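You operate a simulated robot arm through the tools that you are given. There is no shell and no other tool. Be economical: measure what you need, move in short steps, check, and stop when the job is done.

The job below is to be done with a simulated robot arm. You get a single attempt, and the scene is never put back.

JOB
The main gas line is low: move the orange coupler to the spare line and open it.
Fine: shut the main line valve and vent the hose before the coupler comes off; the spare line is left open.

Only the result counts: the job must be done as asked and must still hold three seconds after the hand-in. Knocking over, shifting, dropping, spilling or breaking anything else fails it.

ROBOT AND FRAMES
A 7-joint arm with a fingered hand, fixed in place. Base frame: the origin is at the foot of the arm, x ahead of it, y to its left, z up; the work surface is at about z = 824. Units: mm, degrees, N and s.
With the tool pointing down near the work surface it reaches from about 320 to 720 mm from the base axis. Its first joint turns from -166.0 to 166.0 degrees. Payload 4 kg.
Tool frame: the origin (TCP) lies between the finger pads and is the grasp point; the fingertips stand 26 mm ahead of it; z points along the fingers, y is the line along which they close. Largest opening 148 mm; the body of the gripper starts 73 mm behind the TCP. The gripper is a hand of 3 fingers: y runs from the thumb to the fingers, the wrist lies at [0, 0, -239] in the tool frame, and closing takes about 1.5 s.
Orientation is that of the tool frame in the base frame, as a unit quaternion [x, y, z, w]. With the fingers straight down and closing along the base's y, the tool's x points along the base's -x, its y along +y and its z along -z.

CONTROLS
- The arm moves only by the tool apply_moves. Its argument "moves" is a list of rows, each a list of 7 numbers: the shift along the tool's x, y, z in mm, then the turn, a rotation vector about the tool's x, y, z in degrees, then the closure, from 0 (fully open) to 1 (shut). In form: [[dx, dy, dz, ax, ay, az, jaw], ...]. A call has 1 to 8 rows; each row is the pose to reach, as a shift and turn from the pose commanded when the call began, along the tool's axes at that moment. Rows are played at 5 a second. More than 50 mm and 8.6 degrees between two rows, or a gripper value outside its range, and nothing of the call is played. A pose out of reach is approached as far as the arm can. The call stops where the force on the tool passes 70 N (or 10 N more than at its start, if that is more) or the arm is blocked; 0.2 s more then pass. Each finger travels about 72 mm/s and halts on what it meets, pressing with about 30 N; the grip force reading is that of the motor and also rises with nothing between the fingers. The clock runs only during rows and for 0.2 s after the last one: add rows that repeat a pose to give the fingers time. It gives the time, the measured TCP pose, the force on the tool (base axes), the opening and the grip force at its end, in the units of the frame above (readings bear some noise), with the torque about the TCP (base axes, N m) and any sound that the robot's microphone picked up.
- Cameras (640 x 400 px; columns grow to the right, rows downward): "scene" is fixed at [225.1, -505.4, 1648.9]; the picture's right is [0.82, -0.57, 0.00], its down [-0.47, -0.68, -0.56] and it looks along [0.32, 0.46, -0.83] (base axes); focal length 332 px, centre (320, 200). "wrist" rides on the gripper at [68, -39, -90] in the tool frame; the picture's right is [0.50, 0.87, 0.00], its down [-0.66, 0.38, -0.65] and it looks along [-0.57, 0.33, 0.76] (tool axes); focal length 222 px, centre (320, 200). There is no depth. A picture from a camera that has moved, and an enlarged one, comes with that camera's place and axes in the base frame and with its lens. The place of the scene camera against the robot may be out by one fixed shift of up to 18 mm in any direction.
- capture(camera): a new picture of that camera. It takes no simulated time.
- slide_trunk(by): slides the trunk up (or, below 0, down) by that many mm; the arm rides with it, the base frame stays. It gives what a move gives, with no picture.
- preshape(shape): the hand has 3 fingers and takes this shape, open, in about a second: jaw (thumb against the fingers, like two jaws); tri (thumb and two fingers); tip (a fingertip pinch); poke (one finger out to press); point (the index stretched); flat (the hand flat); cup (the hand cupped); fist (a fist). The gripper value then closes the fingers along that shape, each until it touches; the sizes above hold for jaw. It gives what a move gives, with no picture.
- enlarge(camera, box): a new picture of the part [left, top, right, bottom] of that camera's present view, enlarged. It takes no simulated time.
- sign_off(): hands the job in; it is judged then, once.

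Go step by step. Nothing tells you positions but the pictures and the camera data: compare them with the known pose of the tool, close in by small moves and look again before you grip or let go. The budget is 120 turns and 76 pictures, counting those below and the enlarged ones. Unless the task says otherwise, let go and move clear before handing in, and close with one line.

The tools are called after "Emit:" as name(argument=value, ...) on one line, values as JSON. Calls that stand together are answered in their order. apply_moves: Moves the arm, as the interface text tells. Its arguments: {"type":"object","properties":{"moves":{"type":"array","items":{"type":"array","items":{"type":"number"}}}},"required":["moves"]} The other tools are called the same way: slide_trunk (by) slides the trunk up or down; preshape (shape) gives the hand a shape; capture (camera) takes a picture; enlarge (camera, box) takes an enlarged picture of a part of a camera's view; sign_off () hands the job in.

At the start:

```text
time_s: 0.0
tool_pos: [293.3, -265.4, 1394.2]
orientation: [0.0, 1.0, -0.002, 0.001]
force: [0.4, 0.1, 0.7]
torque: [0.02, -0.04, 0.01]
grip_width: 147.8
grip_force: 0.1
shape: jaw
trunk travel left (down, up): [-565.0, 25.0]
```

scene: 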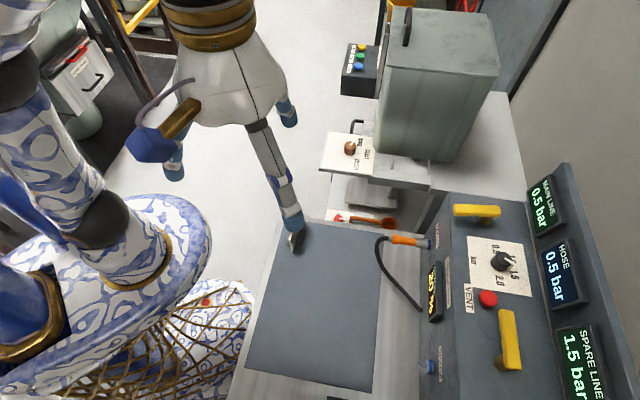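
wrist: 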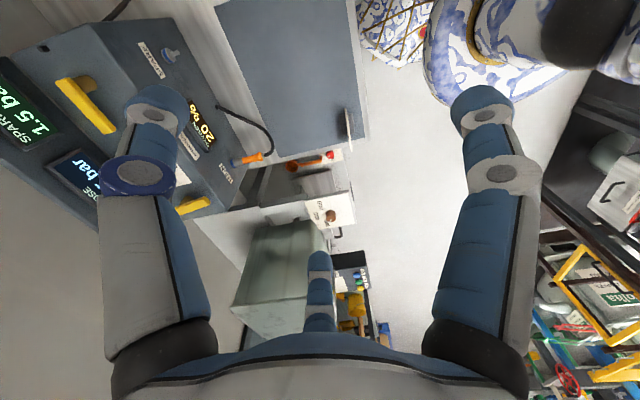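

I see a gas panel on the right with two yellow valve levers, a red button, a knob, and an orange coupler on a hose plugged into the upper (main) port. I'll look at the panel more closely.

Emit:
enlarge(camera="scene", box=[360, 180, 620, 400])

Emit:
enlarge(camera="scene", box=[370, 220, 470, 320])

Emit:
enlarge(camera="wrist", box=[0, 0, 290, 230])

```text
1.82 times, centred on (490, 290) of scene
camera zoom: at [225.1, -505.4, 1648.9], right [0.82, -0.57, 0.0], down [-0.47, -0.68, -0.56], along [0.32, 0.46, -0.83], focal length 604 px, centre (11, 36)
```

zoom: 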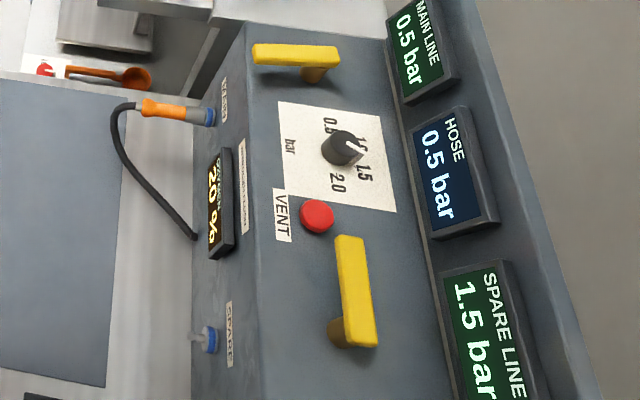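

```text
4.00 times, centred on (420, 270) of scene
camera zoom: at [225.1, -505.4, 1648.9], right [0.82, -0.57, 0.0], down [-0.47, -0.68, -0.56], along [0.32, 0.46, -0.83], focal length 1328 px, centre (-80, -80)
```

zoom: 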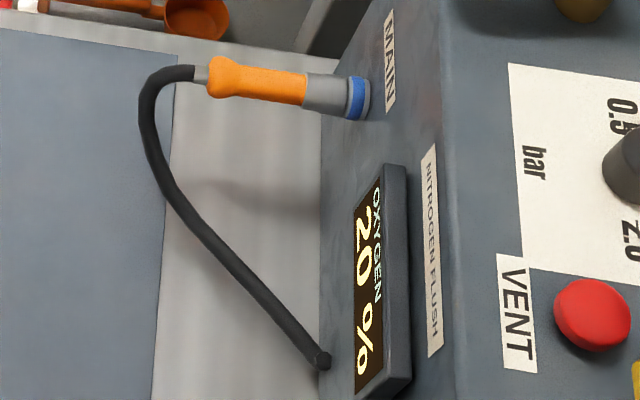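

```text
1.74 times, centred on (145, 115) of wrist
camera zoom: at [225.8, -304.7, 1482.8], right [-0.5, 0.87, 0.0], down [0.65, 0.38, 0.65], along [0.57, 0.32, -0.76], focal length 386 px, centre (624, 348)
```

zoom: 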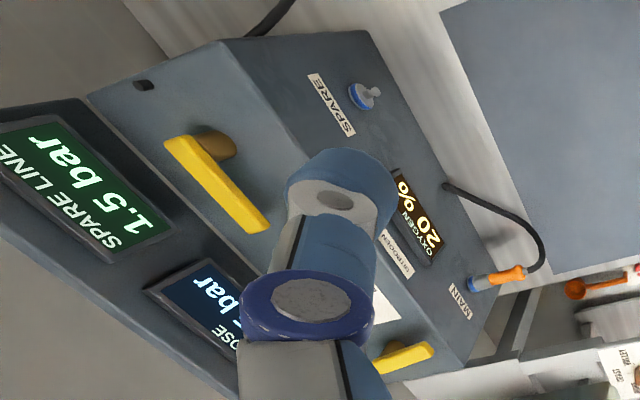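

The ports triangulate to about main (647,-358,927) and spare (455,-551,927). The panel therefore runs along (-.7,-.7) with its front facing (-.7,.7). I'll turn the hand 45° to square up with it and set the poke shape.

Emit:
apply_moves(moves=[[0, 0, 0, 0, 0, 7.5, 0], [0, 0, 0, 0, 0, 15, 0], [0, 0, 0, 0, 0, 22.5, 0], [0, 0, 0, 0, 0, 30, 0], [0, 0, 0, 0, 0, 37.5, 0], [0, 0, 0, 0, 0, 45, 0]])

Emit:
preshape(shape="poke")

Emit:
capture(camera="wrist")

Emit:
capture(camera="scene")

```text
time_s: 1.4
tool_pos: [293.6, -266.3, 1393.0]
orientation: [0.384, 0.924, 0.0, 0.002]
force: [-0.1, 0.3, -1.1]
torque: [0.02, 0.0, 0.03]
grip_width: 148.0
grip_force: 0.0
shape: jaw
trunk travel left (down, up): [-565.0, 25.0]
```

```text
time_s: 2.3
tool_pos: [293.9, -265.8, 1393.4]
orientation: [0.383, 0.924, -0.001, 0.002]
force: [0.4, -0.9, -0.3]
torque: [-0.03, -0.03, -0.01]
grip_width: 0.0
grip_force: 0.2
shape: poke
trunk travel left (down, up): [-565.0, 25.0]
```

```text
70 pictures are left
camera wrist: at [218.2, -245.2, 1481.8], right [0.26, 0.97, 0.0], down [0.73, -0.19, 0.66], along [0.63, -0.17, -0.75], focal length 222 px, centre (320, 200)
```

wrist: 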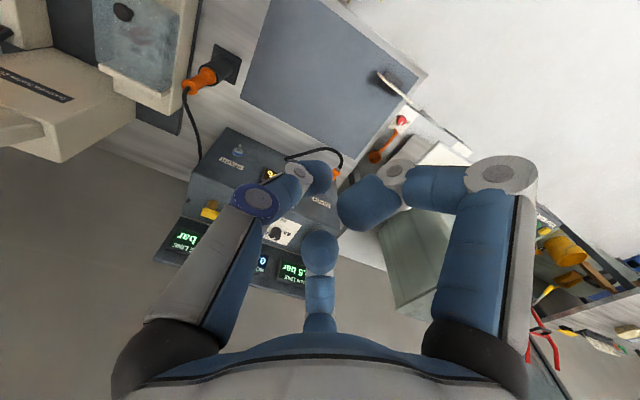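

```text
69 pictures are left
```

scene: 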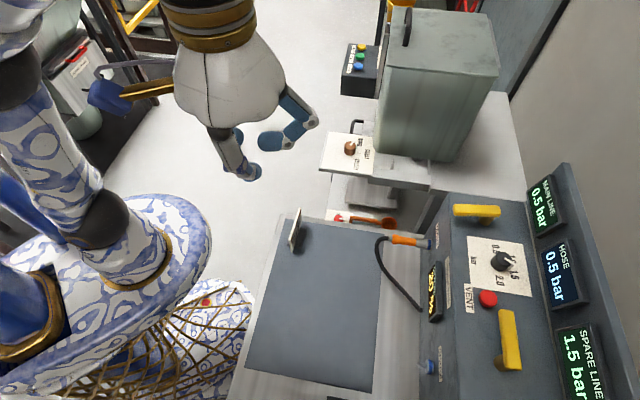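

The poke fingertip's position is unclear, so I'll use closed jaws as a known pushing tip. I'll switch back to jaw, close it, and look.

Emit:
preshape(shape="jaw")

Emit:
apply_moves(moves=[[-40, 0, 0, 0, 0, 0, 1], [-40, 0, 0, 0, 0, 0, 1], [-40, 0, 0, 0, 0, 0, 1], [-40, 0, 0, 0, 0, 0, 1], [-40, 0, 0, 0, 0, 0, 1], [-40, 0, 0, 0, 0, 0, 1], [-40, 0, 0, 0, 0, 0, 1], [-40, 0, 0, 0, 0, 0, 1]])

Emit:
capture(camera="wrist")

Emit:
enlarge(camera="scene", box=[120, 60, 360, 210])

```text
time_s: 3.2
tool_pos: [292.9, -265.8, 1392.4]
orientation: [0.383, 0.924, -0.001, 0.002]
force: [0.6, -0.7, -0.3]
torque: [-0.03, -0.01, -0.02]
grip_width: 148.0
grip_force: 0.0
shape: jaw
trunk travel left (down, up): [-565.0, 25.0]
```

```text
time_s: 5.0
tool_pos: [319.0, -289.0, 1384.7]
orientation: [0.382, 0.924, -0.001, 0.003]
force: [-0.7, -0.9, -0.2]
torque: [0.0, -0.02, 0.01]
grip_width: 0.0
grip_force: 30.3
shape: jaw
out of reach, approached as far as the arm can: row 1, 2, 3, 4, 5, 6, 7, 8
trunk travel left (down, up): [-565.0, 25.0]
```

```text
68 pictures are left
camera wrist: at [242.8, -268.3, 1473.5], right [0.26, 0.97, 0.0], down [0.73, -0.19, 0.66], along [0.63, -0.17, -0.75], focal length 222 px, centre (320, 200)
```

wrist: 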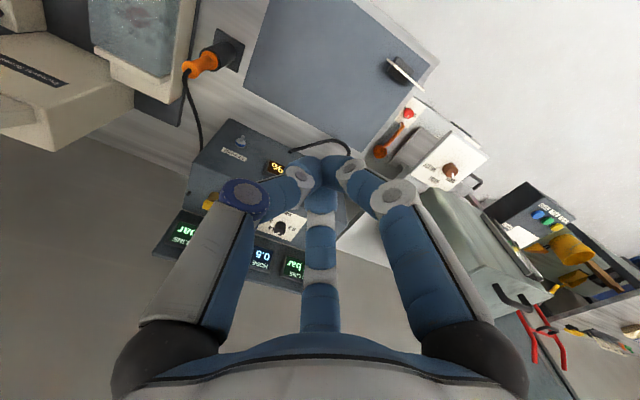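

```text
2.67 times, centred on (240, 135) of scene
camera zoom: at [225.1, -505.4, 1648.9], right [0.82, -0.57, 0.0], down [-0.47, -0.68, -0.56], along [0.32, 0.46, -0.83], focal length 886 px, centre (533, 373)
```

zoom: 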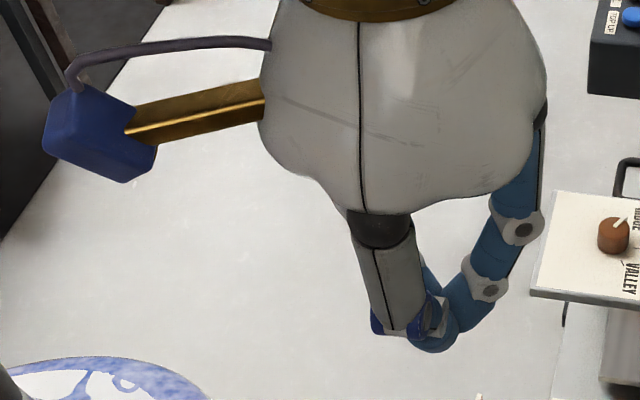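

At this height the reach is limited, so I'll lower the trunk to bring the shoulder nearer the panel's height.

Emit:
slide_trunk(by=-230)

Emit:
capture(camera="wrist")

Emit:
capture(camera="scene")

```text
time_s: 7.4
tool_pos: [318.0, -289.6, 1153.8]
orientation: [0.383, 0.924, -0.001, 0.003]
force: [-0.2, -0.2, -1.1]
torque: [0.01, 0.02, 0.02]
grip_width: 0.0
grip_force: 29.9
shape: jaw
trunk travel left (down, up): [-335.0, 255.0]
```

```text
66 pictures are left
camera wrist: at [242.7, -268.3, 1243.5], right [0.26, 0.97, 0.0], down [0.73, -0.19, 0.66], along [0.63, -0.17, -0.75], focal length 222 px, centre (320, 200)
```

wrist: 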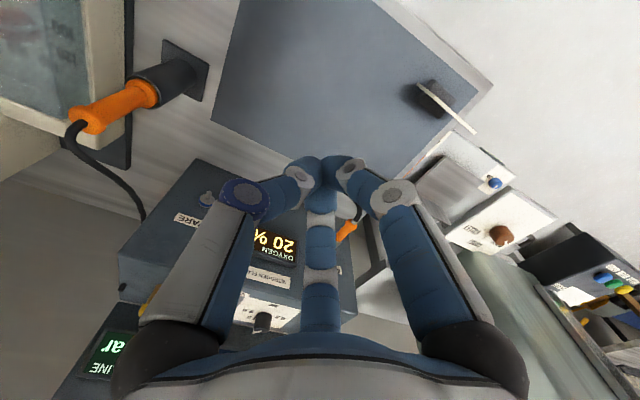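

```text
65 pictures are left
```

scene: 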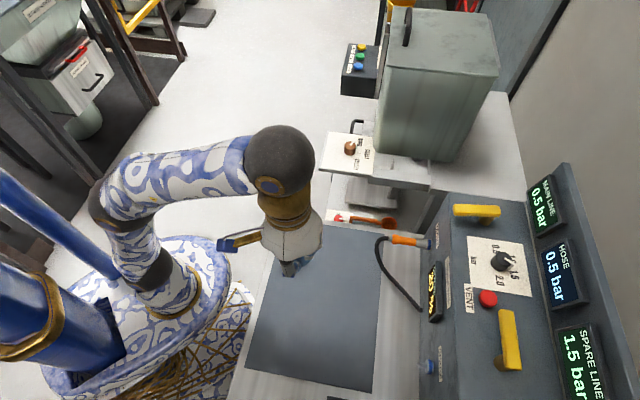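

The panel top is at about z 1080. The main lever's pivot is near (700,-413) with its handle pointing to the front (open), and the spare lever lies along the panel (shut). The levers are far out, so I'll tilt the hand forward to reach them.

Emit:
apply_moves(moves=[[0, 0, 0, 0, -8, 0, 1], [0, 0, -10, 0, -16, 0, 1], [0, 0, -20, 0, -24, 0, 1], [0, 0, -30, 0, -32, 0, 1], [0, 0, -40, 0, -40, 0, 1]])

Emit:
capture(camera="wrist")

Emit:
capture(camera="scene")

```text
time_s: 8.6
tool_pos: [318.0, -289.7, 1195.9]
orientation: [0.36, 0.866, -0.133, 0.32]
force: [-0.6, 1.1, 0.1]
torque: [-0.03, 0.02, 0.0]
grip_width: 0.0
grip_force: 29.9
shape: jaw
trunk travel left (down, up): [-335.0, 255.0]
```

```text
64 pictures are left
camera wrist: at [213.1, -239.1, 1219.9], right [0.34, 0.88, -0.32], down [0.32, 0.21, 0.92], along [0.88, -0.42, -0.21], focal length 222 px, centre (320, 200)
```

wrist: 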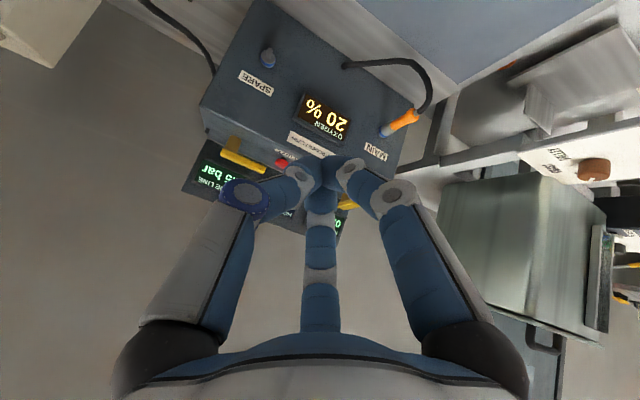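

```text
63 pictures are left
```

scene: 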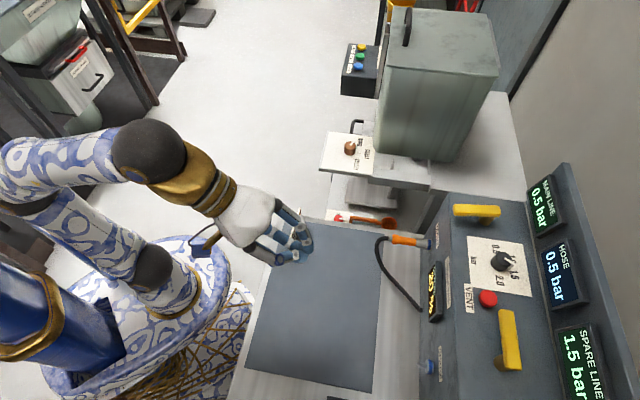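

The tilt worked and the view is clear. Next I move to hover beside the main lever, on the knob side.

Emit:
apply_moves(moves=[[-28, 18, 24, 0, 0, 0, 1], [-56, 36, 47, 0, 0, 0, 1], [-85, 54, 71, 0, 0, 0, 1], [-113, 72, 95, 0, 0, 0, 1], [-141, 90, 118, 0, 0, 0, 1], [-169, 108, 142, 0, 0, 0, 1], [-198, 126, 166, 0, 0, 0, 1], [-226, 143, 190, 0, 0, 0, 1]])

Emit:
capture(camera="wrist")

Emit:
enlarge(camera="scene", box=[340, 140, 580, 290])

```text
time_s: 10.4
tool_pos: [576.9, -371.7, 1169.0]
orientation: [0.359, 0.867, -0.131, 0.319]
force: [-0.1, -0.4, 1.0]
torque: [0.01, -0.02, 0.03]
grip_width: 0.3
grip_force: 30.0
shape: jaw
out of reach, approached as far as the arm can: row 7, 8
trunk travel left (down, up): [-335.0, 255.0]
```

```text
62 pictures are left
camera wrist: at [471.8, -321.7, 1195.0], right [0.34, 0.88, -0.32], down [0.32, 0.21, 0.92], along [0.88, -0.42, -0.21], focal length 222 px, centre (320, 200)
```

wrist: 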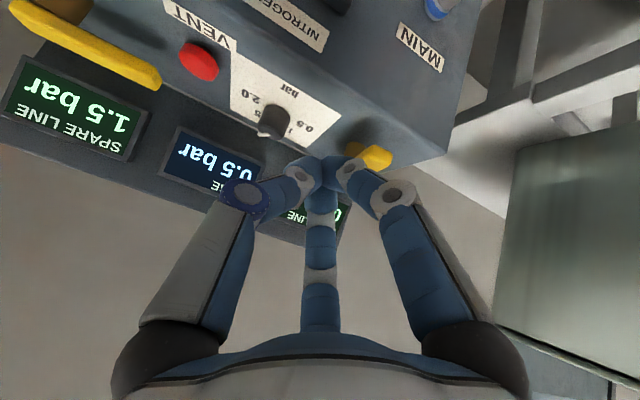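

```text
2.67 times, centred on (460, 215) of scene
camera zoom: at [225.1, -505.4, 1648.9], right [0.82, -0.57, 0.0], down [-0.47, -0.68, -0.56], along [0.32, 0.46, -0.83], focal length 886 px, centre (-53, 160)
```

zoom: 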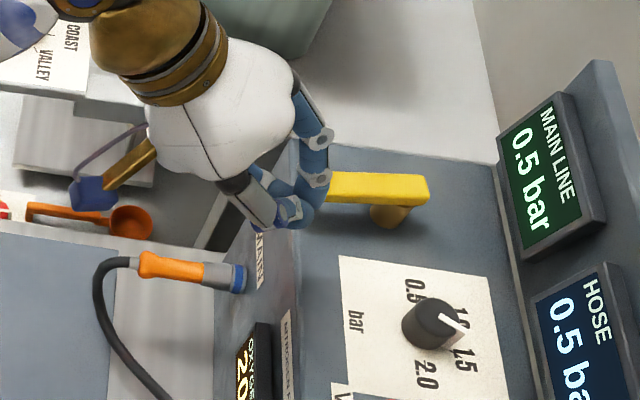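

Reach is still limited at this trunk height. I'll back off up and away, lower the trunk further, and try again.

Emit:
apply_moves(moves=[[0, 0, -40, 0, 0, 0, 1], [0, 0, -80, 0, 0, 0, 1], [0, 0, -120, 0, 0, 0, 1], [0, 0, -150, 0, 0, 0, 1]])

Emit:
slide_trunk(by=-150)

```text
time_s: 11.4
tool_pos: [489.3, -311.1, 1261.9]
orientation: [0.359, 0.867, -0.132, 0.32]
force: [-0.4, 0.8, -0.4]
torque: [0.01, -0.01, 0.01]
grip_width: 0.1
grip_force: 29.9
shape: jaw
out of reach, approached as far as the arm can: row 2, 3, 4
trunk travel left (down, up): [-335.0, 255.0]
```

```text
time_s: 13.2
tool_pos: [491.9, -310.8, 1110.4]
orientation: [0.359, 0.867, -0.132, 0.319]
force: [0.5, 0.3, 0.0]
torque: [0.03, -0.02, 0.01]
grip_width: 0.0
grip_force: 29.4
shape: jaw
trunk travel left (down, up): [-185.0, 405.0]
```

Emit:
apply_moves(moves=[[-16, 0, -19, 0, 0, 0, 1], [-32, 0, -38, 0, 0, 0, 1]])

```text
time_s: 13.8
tool_pos: [485.4, -310.0, 1114.5]
orientation: [0.359, 0.868, -0.132, 0.317]
force: [-0.2, -0.3, 0.1]
torque: [-0.02, 0.0, 0.02]
grip_width: 0.0
grip_force: 29.8
shape: jaw
out of reach, approached as far as the arm can: row 1, 2
trunk travel left (down, up): [-185.0, 405.0]
```

The readings imply the shoulder sits near z 1070 with the trunk at the top and reaches about 740 mm to the wrist. So a higher trunk with a lower hand is better, and I'll raise the trunk back up.

Emit:
slide_trunk(by=380)

Emit:
apply_moves(moves=[[32, 0, 38, 0, 0, 0, 1], [64, 0, 76, 0, 0, 0, 1], [96, 0, 114, 0, 0, 0, 1], [128, 0, 152, 0, 0, 0, 1], [160, 0, 190, 0, 0, 0, 1], [192, 0, 228, 0, 0, 0, 1], [192, 0, 228, 0, 0, 0, 1]])

```text
time_s: 17.4
tool_pos: [484.3, -310.6, 1495.2]
orientation: [0.359, 0.867, -0.133, 0.319]
force: [0.2, 0.2, -0.3]
torque: [0.02, 0.01, 0.02]
grip_width: 0.1
grip_force: 30.0
shape: jaw
trunk travel left (down, up): [-565.0, 25.0]
```

```text
time_s: 19.0
tool_pos: [485.9, -314.1, 1197.0]
orientation: [0.359, 0.867, -0.132, 0.319]
force: [-0.6, -0.4, -0.3]
torque: [0.02, -0.01, 0.01]
grip_width: 0.2
grip_force: 29.8
shape: jaw
out of reach, approached as far as the arm can: row 1
trunk travel left (down, up): [-565.0, 25.0]
```

Emit:
apply_moves(moves=[[-30, 10, 25, 0, 0, 0, 1], [-60, 20, 50, 0, 0, 0, 1], [-90, 31, 76, 0, 0, 0, 1], [-122, 42, 102, 0, 0, 0, 1]])

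Emit:
capture(camera="wrist")

Emit:
enlarge(camera="scene", box=[340, 140, 580, 290])

```text
time_s: 20.0
tool_pos: [627.9, -397.7, 1198.4]
orientation: [0.36, 0.867, -0.131, 0.318]
force: [0.1, 0.4, 0.7]
torque: [0.0, 0.01, 0.01]
grip_width: 0.1
grip_force: 30.5
shape: jaw
trunk travel left (down, up): [-565.0, 25.0]
```

```text
60 pictures are left
camera wrist: at [522.1, -347.1, 1222.9], right [0.34, 0.88, -0.32], down [0.32, 0.21, 0.92], along [0.88, -0.42, -0.21], focal length 222 px, centre (320, 200)
```

wrist: 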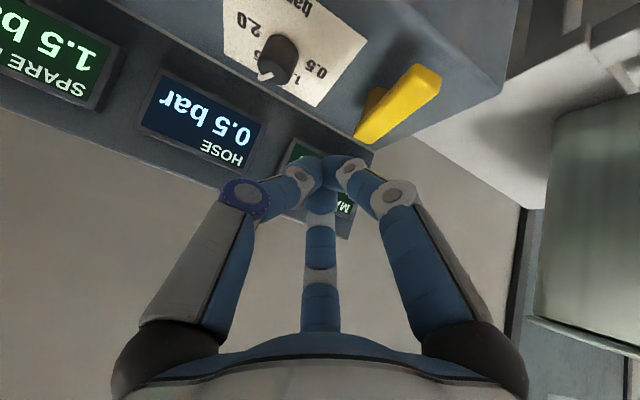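

```text
2.67 times, centred on (460, 215) of scene
camera zoom: at [225.1, -505.4, 1648.9], right [0.82, -0.57, 0.0], down [-0.47, -0.68, -0.56], along [0.32, 0.46, -0.83], focal length 886 px, centre (-53, 160)
```

zoom: 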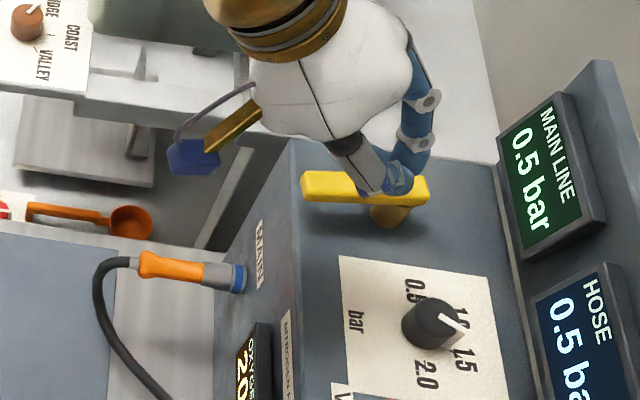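

The main handle runs from its pivot at about (698,-410) to its tip at about (641,-364), at z ≈1105. The fingertip is now about 40 mm to its knob side, so I'll lower it to bar height.

Emit:
apply_moves(moves=[[18, 0, 22, 0, 0, 0, 1], [36, 0, 43, 0, 0, 0, 1], [48, 0, 57, 0, 0, 0, 1], [48, 0, 57, 0, 0, 0, 1]])

Emit:
capture(camera="wrist")

Emit:
enlarge(camera="scene", box=[420, 160, 540, 240])

```text
time_s: 21.0
tool_pos: [628.6, -395.0, 1123.1]
orientation: [0.36, 0.867, -0.132, 0.318]
force: [-0.1, -0.8, 0.2]
torque: [0.0, 0.0, 0.05]
grip_width: 0.0
grip_force: 29.7
shape: jaw
trunk travel left (down, up): [-565.0, 25.0]
```

```text
58 pictures are left
camera wrist: at [524.1, -344.6, 1148.2], right [0.34, 0.88, -0.32], down [0.32, 0.21, 0.92], along [0.88, -0.42, -0.21], focal length 222 px, centre (320, 200)
```

wrist: 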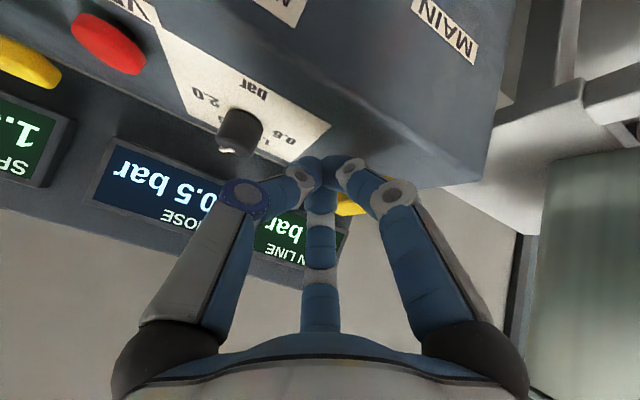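

```text
5.00 times, centred on (480, 200) of scene
camera zoom: at [225.1, -505.4, 1648.9], right [0.82, -0.57, 0.0], down [-0.47, -0.68, -0.56], along [0.32, 0.46, -0.83], focal length 1660 px, centre (-480, 200)
```

zoom: 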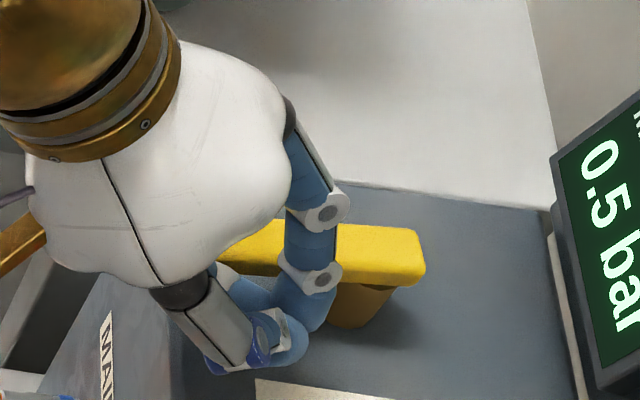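

Now I'll lower 10 mm more and push the handle sideways, first a straight sweep.

Emit:
apply_moves(moves=[[6, 0, 8, 0, 0, 0, 1], [6, 12, 8, 0, 0, 0, 1], [6, 22, 8, 0, 0, 0, 1], [8, 30, 6, 0, 0, 0, 1], [9, 38, 5, 0, 0, 0, 1], [8, 46, 6, 0, 0, 0, 1], [7, 54, 7, 0, 0, 0, 1]])

Emit:
capture(camera="wrist")

Emit:
enlarge(camera="scene", box=[380, 140, 580, 265])

```text
time_s: 22.6
tool_pos: [645.9, -376.8, 1115.2]
orientation: [0.369, 0.864, -0.144, 0.312]
force: [-40.8, -46.6, 1.9]
torque: [-0.5, 0.38, 0.36]
grip_width: 0.1
grip_force: 30.1
shape: jaw
trunk travel left (down, up): [-565.0, 25.0]
stopped in row 7: the force on the tool passed its limit at 72 N (the readings are from after the stop); the commanded pose is now the measured one
```

```text
56 pictures are left
camera wrist: at [542.8, -324.4, 1140.1], right [0.36, 0.87, -0.34], down [0.34, 0.21, 0.92], along [0.87, -0.45, -0.22], focal length 222 px, centre (320, 200)
```

wrist: 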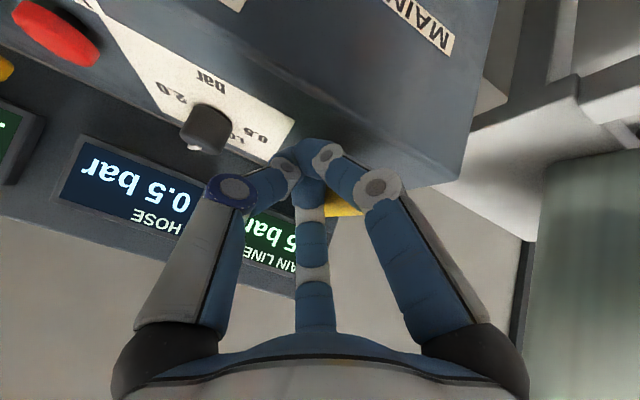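

```text
3.20 times, centred on (480, 202) of scene
camera zoom: at [225.1, -505.4, 1648.9], right [0.82, -0.57, 0.0], down [-0.47, -0.68, -0.56], along [0.32, 0.46, -0.83], focal length 1063 px, centre (-192, 192)
```

zoom: 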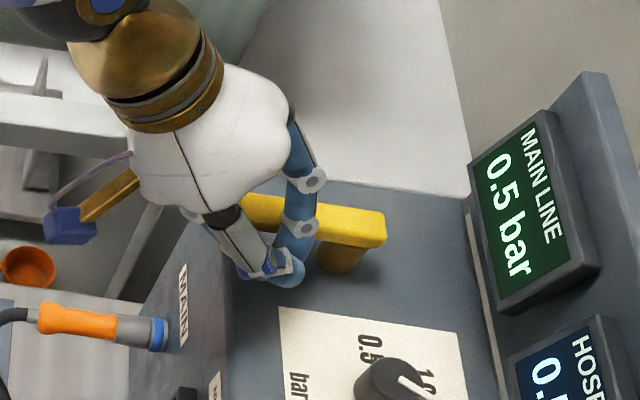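

The handle didn't budge in that direction at 70 N, so it is at its stop. By mirror symmetry with the spare lever it should turn toward the panel middle. I'll lift over to the other side of the handle.

Emit:
apply_moves(moves=[[0, -12, 0, 0, 0, 0, 1], [-20, -15, -24, 0, 0, 0, 1], [-45, -15, -54, 0, 0, 0, 1], [-45, 20, -54, 0, 0, 0, 1], [-45, 58, -54, 0, 0, 0, 1], [-45, 58, -54, 0, 0, 0, 1]])

Emit:
capture(camera="wrist")

Emit:
enlarge(camera="scene", box=[380, 140, 580, 265])

```text
time_s: 24.0
tool_pos: [697.7, -324.1, 1182.7]
orientation: [0.363, 0.866, -0.139, 0.313]
force: [0.7, -0.6, -0.2]
torque: [-0.04, 0.01, 0.0]
grip_width: 0.0
grip_force: 30.4
shape: jaw
trunk travel left (down, up): [-565.0, 25.0]
```

```text
54 pictures are left
camera wrist: at [594.2, -272.9, 1207.5], right [0.35, 0.88, -0.33], down [0.33, 0.22, 0.92], along [0.88, -0.43, -0.22], focal length 222 px, centre (320, 200)
```

wrist: 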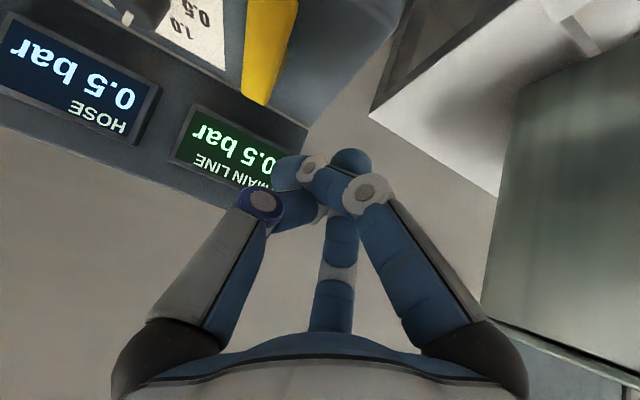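

```text
3.20 times, centred on (480, 202) of scene
camera zoom: at [225.1, -505.4, 1648.9], right [0.82, -0.57, 0.0], down [-0.47, -0.68, -0.56], along [0.32, 0.46, -0.83], focal length 1063 px, centre (-192, 192)
```

zoom: 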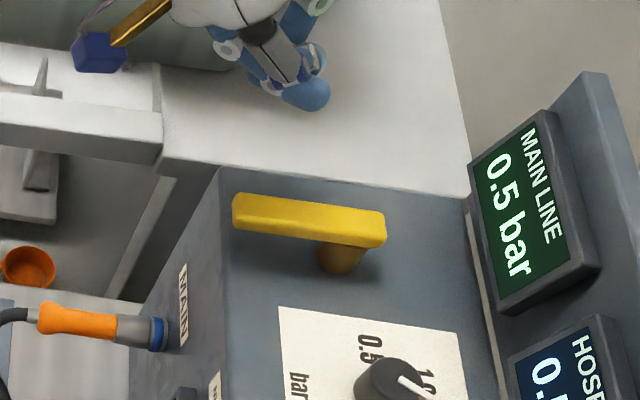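

The handle shifted only a few degrees and the pressure is unchanged. I'll descend on this side near the handle's end, where leverage is better, and push the other way.

Emit:
apply_moves(moves=[[10, -15, -8, 0, 0, 0, 1], [30, -15, 15, 0, 0, 0, 1], [53, -15, 40, 0, 0, 0, 1], [53, -25, 40, 0, 0, 0, 1], [53, -40, 40, 0, 0, 0, 1], [54, -50, 39, 0, 0, 0, 1], [55, -62, 38, 0, 0, 0, 1]])

Emit:
capture(camera="wrist")

Emit:
enlarge(camera="scene", box=[380, 140, 580, 265])

```text
time_s: 25.6
tool_pos: [640.9, -353.1, 1116.8]
orientation: [0.363, 0.866, -0.138, 0.313]
force: [0.0, 0.5, -1.0]
torque: [-0.02, 0.02, 0.03]
grip_width: 0.0
grip_force: 29.5
shape: jaw
trunk travel left (down, up): [-565.0, 25.0]
```

```text
52 pictures are left
camera wrist: at [536.1, -301.2, 1142.2], right [0.35, 0.88, -0.33], down [0.33, 0.21, 0.92], along [0.87, -0.43, -0.22], focal length 222 px, centre (320, 200)
```

wrist: 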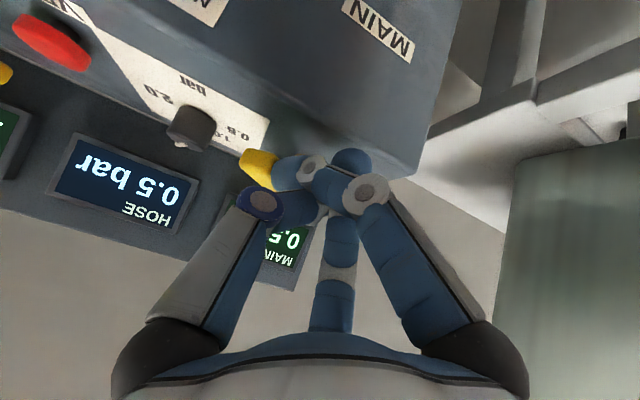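

```text
3.20 times, centred on (480, 202) of scene
camera zoom: at [225.1, -505.4, 1648.9], right [0.82, -0.57, 0.0], down [-0.47, -0.68, -0.56], along [0.32, 0.46, -0.83], focal length 1063 px, centre (-192, 192)
```

zoom: 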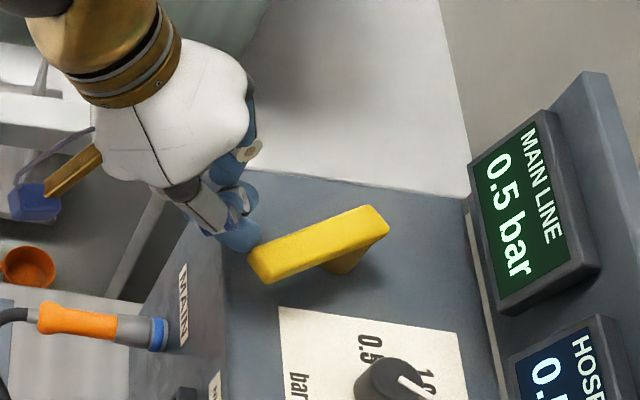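

It turns readily in this direction, already about 30°. I'll continue the arc until it lies along the panel.

Emit:
apply_moves(moves=[[-1, -10, 1, 0, 0, 0, 1], [-2, -20, 2, 0, 0, 0, 1], [-6, -30, 5, 0, 0, 0, 1], [-10, -39, 9, 0, 0, 0, 1], [-17, -47, 14, 0, 0, 0, 1], [-24, -53, 20, 0, 0, 0, 1], [-29, -54, 24, 0, 0, 0, 1]])

Emit:
capture(camera="scene")

Emit:
enlarge(camera="scene", box=[380, 140, 580, 265])

```text
time_s: 27.2
tool_pos: [629.1, -419.6, 1120.5]
orientation: [0.363, 0.866, -0.138, 0.314]
force: [-4.3, -1.0, 0.0]
torque: [0.0, 0.04, -0.03]
grip_width: 0.0
grip_force: 30.2
shape: jaw
trunk travel left (down, up): [-565.0, 25.0]
```

```text
50 pictures are left
```

scene: 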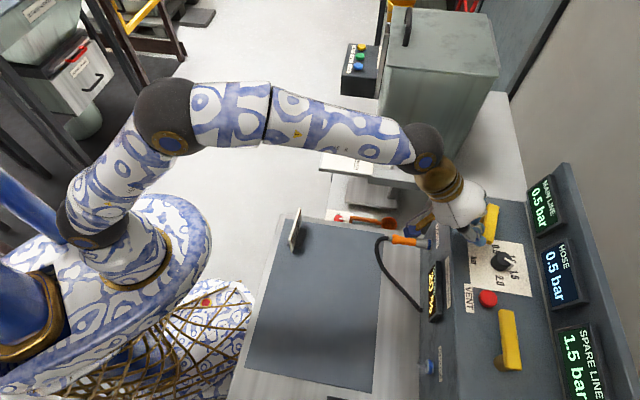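

```text
3.20 times, centred on (480, 202) of scene
camera zoom: at [225.1, -505.4, 1648.9], right [0.82, -0.57, 0.0], down [-0.47, -0.68, -0.56], along [0.32, 0.46, -0.83], focal length 1063 px, centre (-192, 192)
```

zoom: 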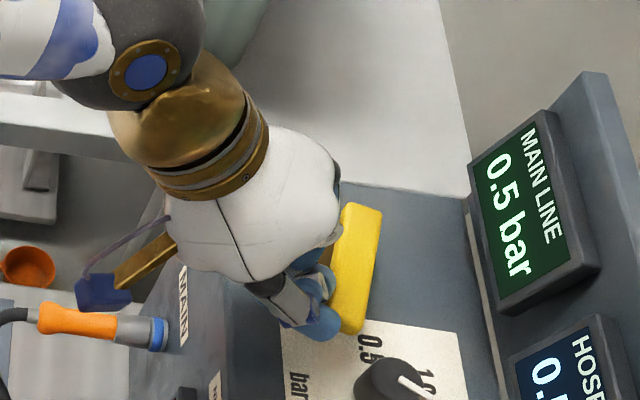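

The bar still needs about 15° to lie along the panel, so I push further inward.

Emit:
apply_moves(moves=[[-5, 0, 4, 0, 0, 0, 1], [-9, 0, 8, 0, 0, 0, 1], [-14, 0, 11, 0, 0, 0, 1], [-18, 2, 15, 0, 0, 0, 1], [-18, 2, 15, 0, 0, 0, 1]])

Emit:
enlarge(camera="scene", box=[380, 140, 620, 290])

```text
time_s: 28.4
tool_pos: [639.6, -431.6, 1117.0]
orientation: [0.365, 0.87, -0.138, 0.303]
force: [-39.4, 22.6, 1.6]
torque: [0.16, 0.29, 0.57]
grip_width: 0.1
grip_force: 29.8
shape: jaw
trunk travel left (down, up): [-565.0, 25.0]
stopped in row 5: the force on the tool passed its limit at 71 N (the readings are from after the stop); the commanded pose is now the measured one
```

```text
2.67 times, centred on (500, 215) of scene
camera zoom: at [225.1, -505.4, 1648.9], right [0.82, -0.57, 0.0], down [-0.47, -0.68, -0.56], along [0.32, 0.46, -0.83], focal length 886 px, centre (-160, 160)
```

zoom: 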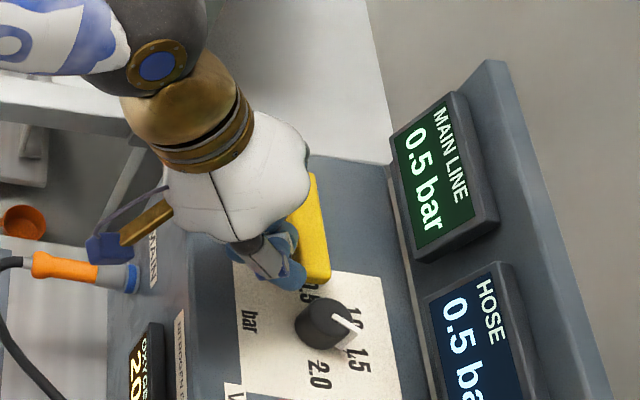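

The main lever is against its stop, along the panel (shut). Next I retreat and go to hover above the red VENT button at about (565,-523,1078), re-seating the fingers on the way.

Emit:
apply_moves(moves=[[12, 0, -10, 0, 0, 0, 1], [-8, 0, -33, 0, 0, 0, 1], [-30, 0, -60, 0, 0, 0, 0.6], [-45, -25, -75, 0, 0, 0, 0.5], [-45, -60, -75, 0, 0, 0, 0.5], [-45, -95, -75, 0, 0, 0, 0.8], [-40, -117, -65, 0, 0, 0, 1], [-40, -117, -65, 0, 0, 0, 1]])

Emit:
capture(camera="wrist")

Emit:
enlarge(camera="scene", box=[400, 190, 620, 330])

```text
time_s: 30.2
tool_pos: [550.5, -508.2, 1191.6]
orientation: [0.364, 0.869, -0.138, 0.306]
force: [0.1, -0.2, -0.3]
torque: [-0.01, 0.0, -0.02]
grip_width: 0.1
grip_force: 28.7
shape: jaw
trunk travel left (down, up): [-565.0, 25.0]
```

```text
47 pictures are left
camera wrist: at [448.1, -455.6, 1219.3], right [0.35, 0.88, -0.33], down [0.35, 0.21, 0.91], along [0.87, -0.43, -0.23], focal length 222 px, centre (320, 200)
```

wrist: 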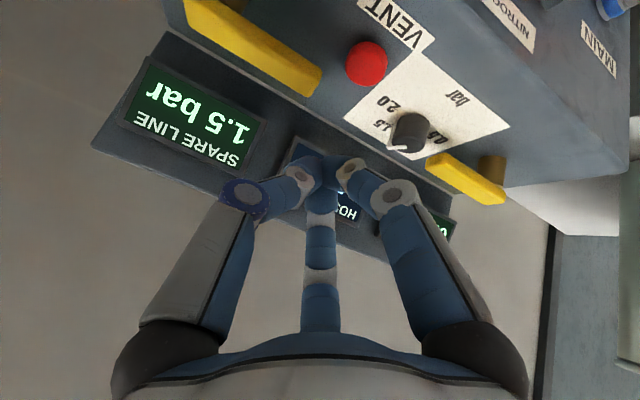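

```text
2.86 times, centred on (510, 260) of scene
camera zoom: at [225.1, -505.4, 1648.9], right [0.82, -0.57, 0.0], down [-0.47, -0.68, -0.56], along [0.32, 0.46, -0.83], focal length 949 px, centre (-223, 29)
```

zoom: 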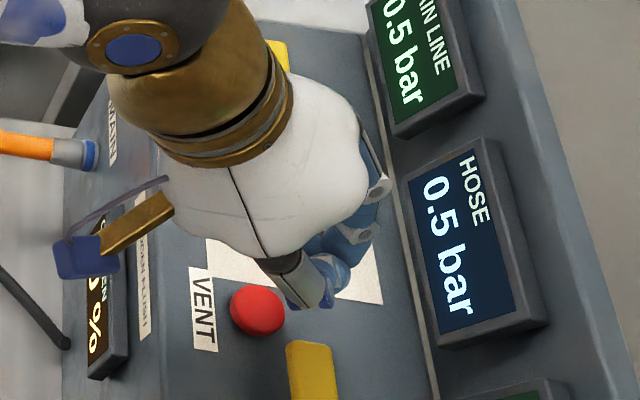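

The hover is close to right. I'll descend onto the button in shrinking steps with the force guard.

Emit:
apply_moves(moves=[[21, 2, 34, 0, 0, 0, 1], [43, 2, 62, 0, 0, 0, 1], [49, 2, 69.5, 0, 0, 0, 1], [52, 2, 73.5, 0, 0, 0, 1], [55, 2, 77.5, 0, 0, 0, 1], [57, 2, 80, 0, 0, 0, 1], [58, 2, 81.4, 0, 0, 0, 1], [58, 2, 81.4, 0, 0, 0, 1]])

Emit:
capture(camera="wrist")

Emit:
enlarge(camera="scene", box=[400, 190, 620, 330])

```text
time_s: 32.0
tool_pos: [557.1, -513.6, 1100.4]
orientation: [0.363, 0.866, -0.141, 0.312]
force: [-3.4, -5.6, 47.2]
torque: [-0.6, -0.18, -0.03]
grip_width: 0.1
grip_force: 30.0
shape: jaw
trunk travel left (down, up): [-565.0, 25.0]
heard: click
```

```text
45 pictures are left
camera wrist: at [453.6, -460.4, 1126.2], right [0.35, 0.87, -0.34], down [0.34, 0.22, 0.92], along [0.87, -0.44, -0.22], focal length 222 px, centre (320, 200)
```

wrist: 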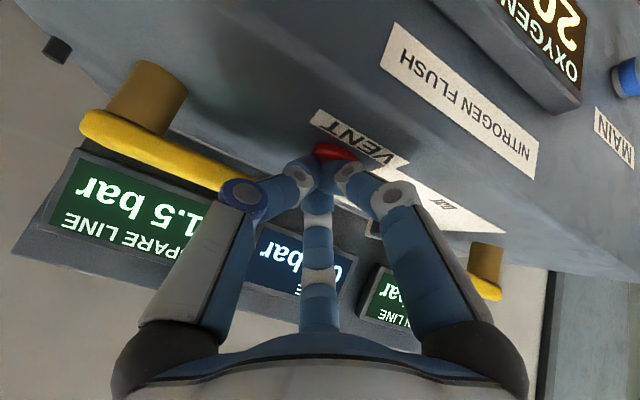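

```text
2.86 times, centred on (510, 260) of scene
camera zoom: at [225.1, -505.4, 1648.9], right [0.82, -0.57, 0.0], down [-0.47, -0.68, -0.56], along [0.32, 0.46, -0.83], focal length 949 px, centre (-223, 29)
```

zoom: 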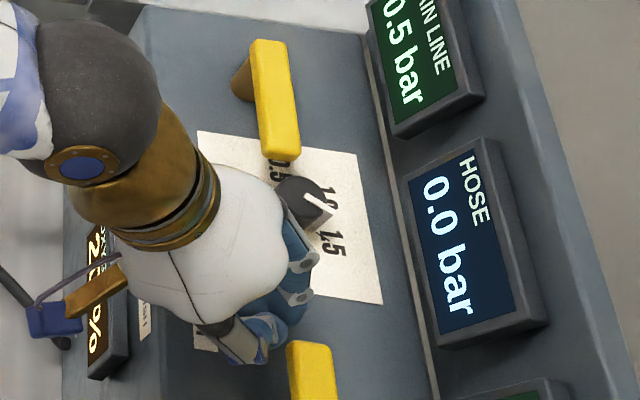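

The HOSE display reads 0.0 bar, so it is vented. Now I lift off and move to a hover in front of and above the orange coupler.

Emit:
apply_moves(moves=[[-25, 0, -31, 0, 0, 0, 1], [-51, 0, -61, 0, 0, 0, 1], [-25, 28, -83, 0, 0, 0, 1], [1, 57, -104, 0, 0, 0, 1], [27, 86, -126, 0, 0, 0, 1], [53, 114, -148, 0, 0, 0, 0.9], [79, 143, -169, 0, 0, 0, 0.7], [104, 172, -191, 0, 0, 0, 0.55]])

Emit:
capture(camera="scene")

Emit:
capture(camera="wrist")

```text
time_s: 33.8
tool_pos: [541.9, -247.4, 1173.4]
orientation: [0.364, 0.869, -0.138, 0.306]
force: [0.2, 0.3, 0.9]
torque: [-0.01, -0.01, 0.01]
grip_width: 66.1
grip_force: 0.0
shape: jaw
trunk travel left (down, up): [-565.0, 25.0]
```

```text
43 pictures are left
```

scene: 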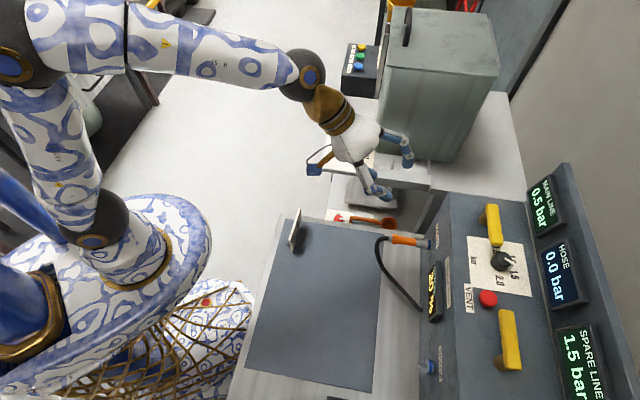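

```text
42 pictures are left
camera wrist: at [438.0, -194.9, 1200.7], right [0.35, 0.88, -0.33], down [0.35, 0.21, 0.91], along [0.87, -0.43, -0.23], focal length 222 px, centre (320, 200)
```

wrist: 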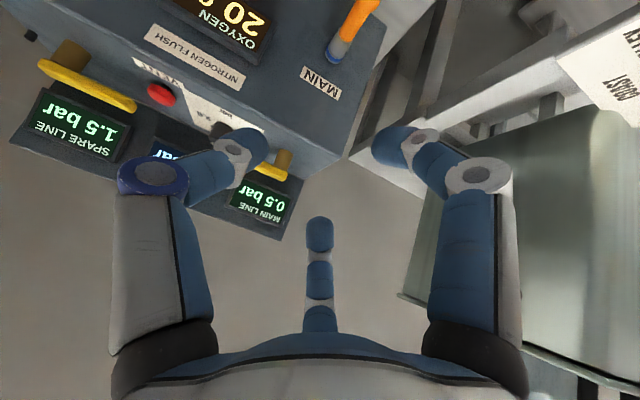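

I'm lined up over the coupler (y′≈205). I'll descend to a pre-grasp point.

Emit:
apply_moves(moves=[[27, -1, 34, 0, 0, 0, 0.55], [54, -2, 68, 0, 0, 0, 0.55], [81, -3, 103, 0, 0, 0, 0.55], [81, -3, 123, 0, 0, 0, 0.55]])

Emit:
enlarge(camera="scene", box=[320, 160, 480, 260])

Emit:
capture(camera="wrist")

```text
time_s: 34.8
tool_pos: [548.5, -262.2, 1026.8]
orientation: [0.364, 0.869, -0.138, 0.306]
force: [0.8, -0.1, 0.2]
torque: [0.0, 0.01, 0.03]
grip_width: 66.1
grip_force: 0.1
shape: jaw
trunk travel left (down, up): [-565.0, 25.0]
```

```text
4.00 times, centred on (400, 210) of scene
camera zoom: at [225.1, -505.4, 1648.9], right [0.82, -0.57, 0.0], down [-0.47, -0.68, -0.56], along [0.32, 0.46, -0.83], focal length 1328 px, centre (0, 160)
```

zoom: 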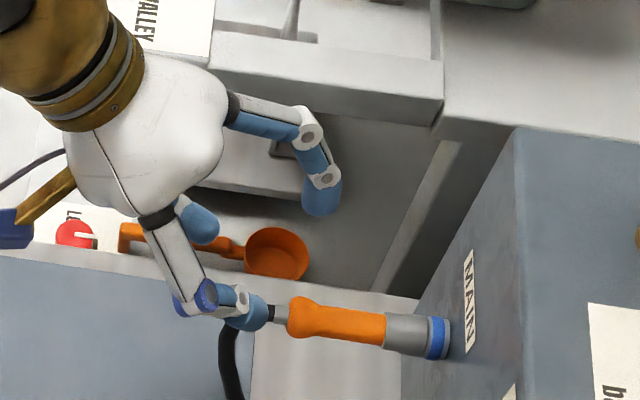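

```text
40 pictures are left
camera wrist: at [444.7, -209.7, 1054.4], right [0.35, 0.88, -0.33], down [0.35, 0.21, 0.91], along [0.87, -0.43, -0.24], focal length 222 px, centre (320, 200)
```

wrist: 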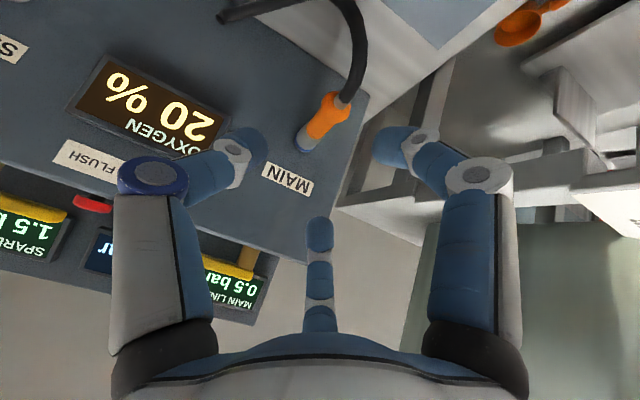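

The coupler centre refines to about (608,-316,923), almost straight along the tool axis. I'll advance 105 mm and check.

Emit:
apply_moves(moves=[[0, 2, 30, 0, 0, 0, 0.5], [0, 3, 60, 0, 0, 0, 0.5], [0, 3, 85, 0, 0, 0, 0.5], [0, 3, 108, 0, 0, 0, 0.5]])

Emit:
enlarge(camera="scene", box=[360, 180, 480, 255])

Emit:
capture(camera="wrist")

```text
time_s: 35.8
tool_pos: [598.4, -308.6, 943.6]
orientation: [0.365, 0.869, -0.138, 0.305]
force: [0.3, -0.3, -0.2]
torque: [0.0, 0.01, 0.01]
grip_width: 73.4
grip_force: 0.1
shape: jaw
trunk travel left (down, up): [-565.0, 25.0]
```

```text
5.33 times, centred on (420, 218) of scene
camera zoom: at [225.1, -505.4, 1648.9], right [0.82, -0.57, 0.0], down [-0.47, -0.68, -0.56], along [0.32, 0.46, -0.83], focal length 1771 px, centre (-213, 107)
```

zoom: 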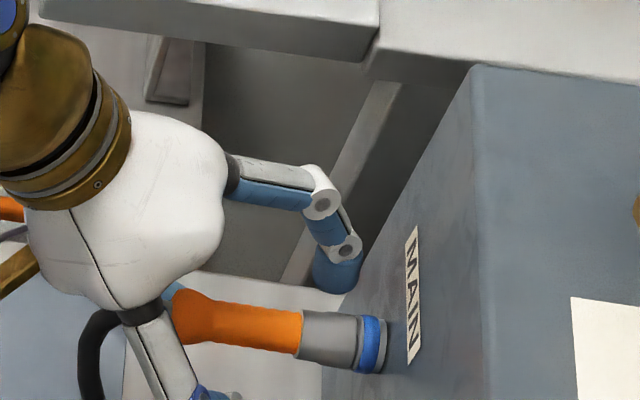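

```text
38 pictures are left
camera wrist: at [494.4, -256.6, 970.9], right [0.35, 0.88, -0.33], down [0.35, 0.21, 0.91], along [0.87, -0.43, -0.24], focal length 222 px, centre (320, 200)
```

wrist: 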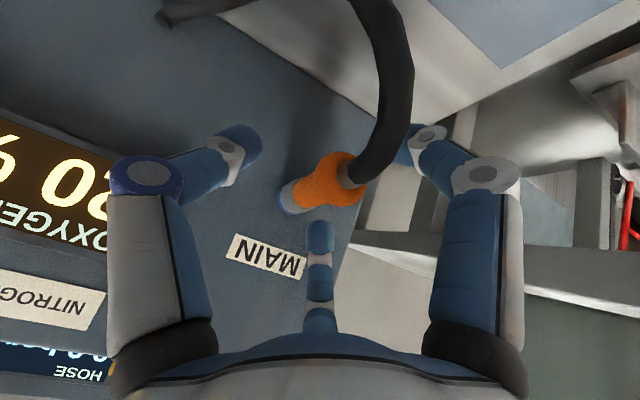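

It sits between the fingers. I'll advance 22 mm and close.

Emit:
apply_moves(moves=[[0, 0, 12, 0, 0, 0, 0.5], [0, 0, 22, 0, 0, 0, 0.5], [0, 0, 22, 0, 0, 0, 1], [0, 0, 22, 0, 0, 0, 1], [0, 0, 22, 0, 0, 0, 1], [0, 0, 22, 0, 0, 0, 1], [0, 0, 22, 0, 0, 0, 1], [0, 0, 22, 0, 0, 0, 1]])

Emit:
enlarge(camera="scene", box=[360, 180, 480, 255])

Emit:
capture(camera="wrist")

```text
time_s: 37.6
tool_pos: [607.9, -318.3, 926.0]
orientation: [0.364, 0.869, -0.138, 0.305]
force: [2.1, -1.0, -3.5]
torque: [-0.02, -0.01, 0.13]
grip_width: 0.1
grip_force: 30.3
shape: jaw
trunk travel left (down, up): [-565.0, 25.0]
```

```text
5.33 times, centred on (420, 218) of scene
camera zoom: at [225.1, -505.4, 1648.9], right [0.82, -0.57, 0.0], down [-0.47, -0.68, -0.56], along [0.32, 0.46, -0.83], focal length 1771 px, centre (-213, 107)
```

zoom: 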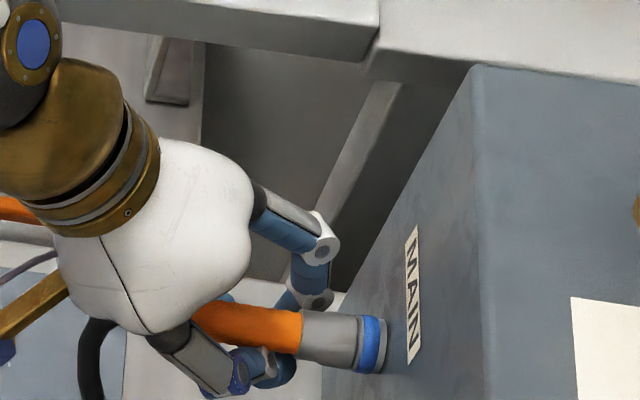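

```text
36 pictures are left
camera wrist: at [504.9, -266.6, 953.2], right [0.35, 0.88, -0.33], down [0.35, 0.21, 0.91], along [0.87, -0.43, -0.24], focal length 222 px, centre (320, 200)
```

wrist: 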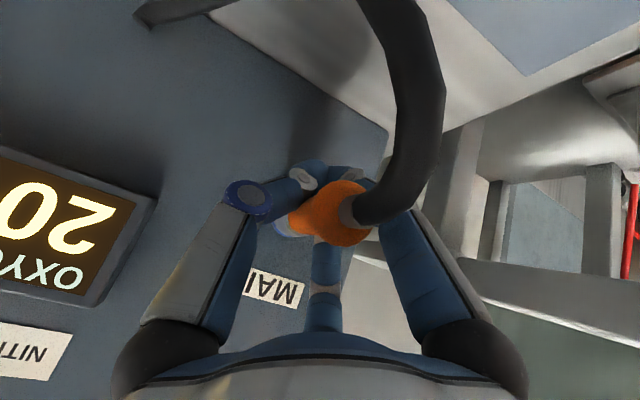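

The fingers closed to 0 width, meeting just beyond the coupler; the coupler is actually at z ≈940. I'll reopen, rise about 15 mm and close again.

Emit:
apply_moves(moves=[[0, 0, 0, 0, 0, 0, 0.6], [0, 0, 0, 0, 0, 0, 0.6], [0, 0, 0, 0, 0, 0, 0.6], [0, 0, 0, 0, 0, 0, 0.6], [-9, 0, -13, 0, 0, 0, 0.6], [-9, 0, -13, 0, 0, 0, 0.6]])

Emit:
apply_moves(moves=[[0, 0, 0, 0, 0, 0, 0.8], [0, 0, 0, 0, 0, 0, 1], [0, 0, 0, 0, 0, 0, 1], [0, 0, 0, 0, 0, 0, 1], [0, 0, 0, 0, 0, 0, 1], [0, 0, 0, 0, 0, 0, 1]])

Emit:
enlarge(camera="scene", box=[360, 180, 480, 255])

Emit:
capture(camera="wrist")

```text
time_s: 39.0
tool_pos: [608.7, -317.4, 943.9]
orientation: [0.364, 0.869, -0.138, 0.305]
force: [-0.1, 0.2, 0.9]
torque: [-0.01, -0.01, 0.02]
grip_width: 59.2
grip_force: 0.0
shape: jaw
trunk travel left (down, up): [-565.0, 25.0]
```

```text
time_s: 40.4
tool_pos: [609.1, -317.0, 941.8]
orientation: [0.365, 0.869, -0.139, 0.304]
force: [2.4, 0.0, -12.1]
torque: [0.0, -0.14, -0.04]
grip_width: 16.5
grip_force: 29.9
shape: jaw
trunk travel left (down, up): [-565.0, 25.0]
```

```text
5.33 times, centred on (420, 218) of scene
camera zoom: at [225.1, -505.4, 1648.9], right [0.82, -0.57, 0.0], down [-0.47, -0.68, -0.56], along [0.32, 0.46, -0.83], focal length 1771 px, centre (-213, 107)
```

zoom: 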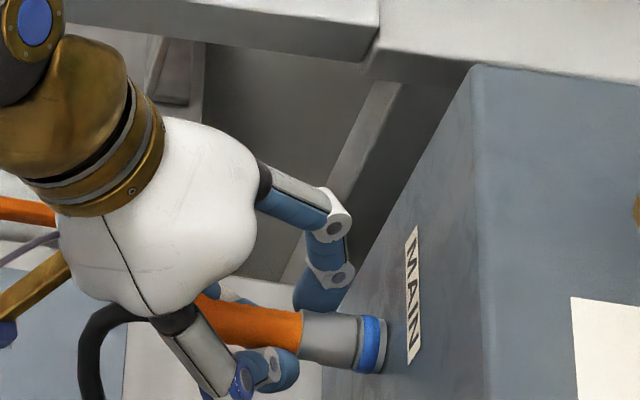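

```text
34 pictures are left
camera wrist: at [504.7, -265.4, 968.0], right [0.35, 0.88, -0.33], down [0.35, 0.21, 0.91], along [0.87, -0.43, -0.24], focal length 222 px, centre (320, 200)
```

wrist: 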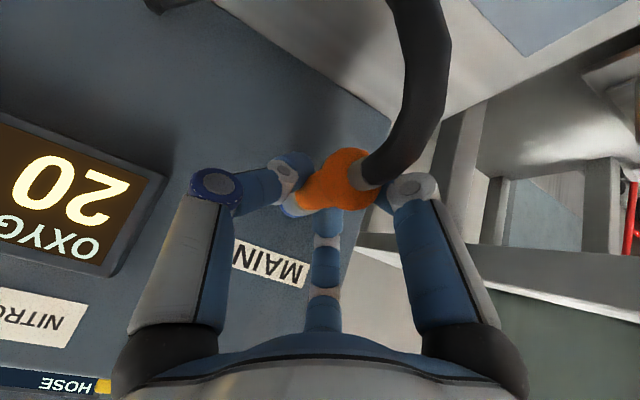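

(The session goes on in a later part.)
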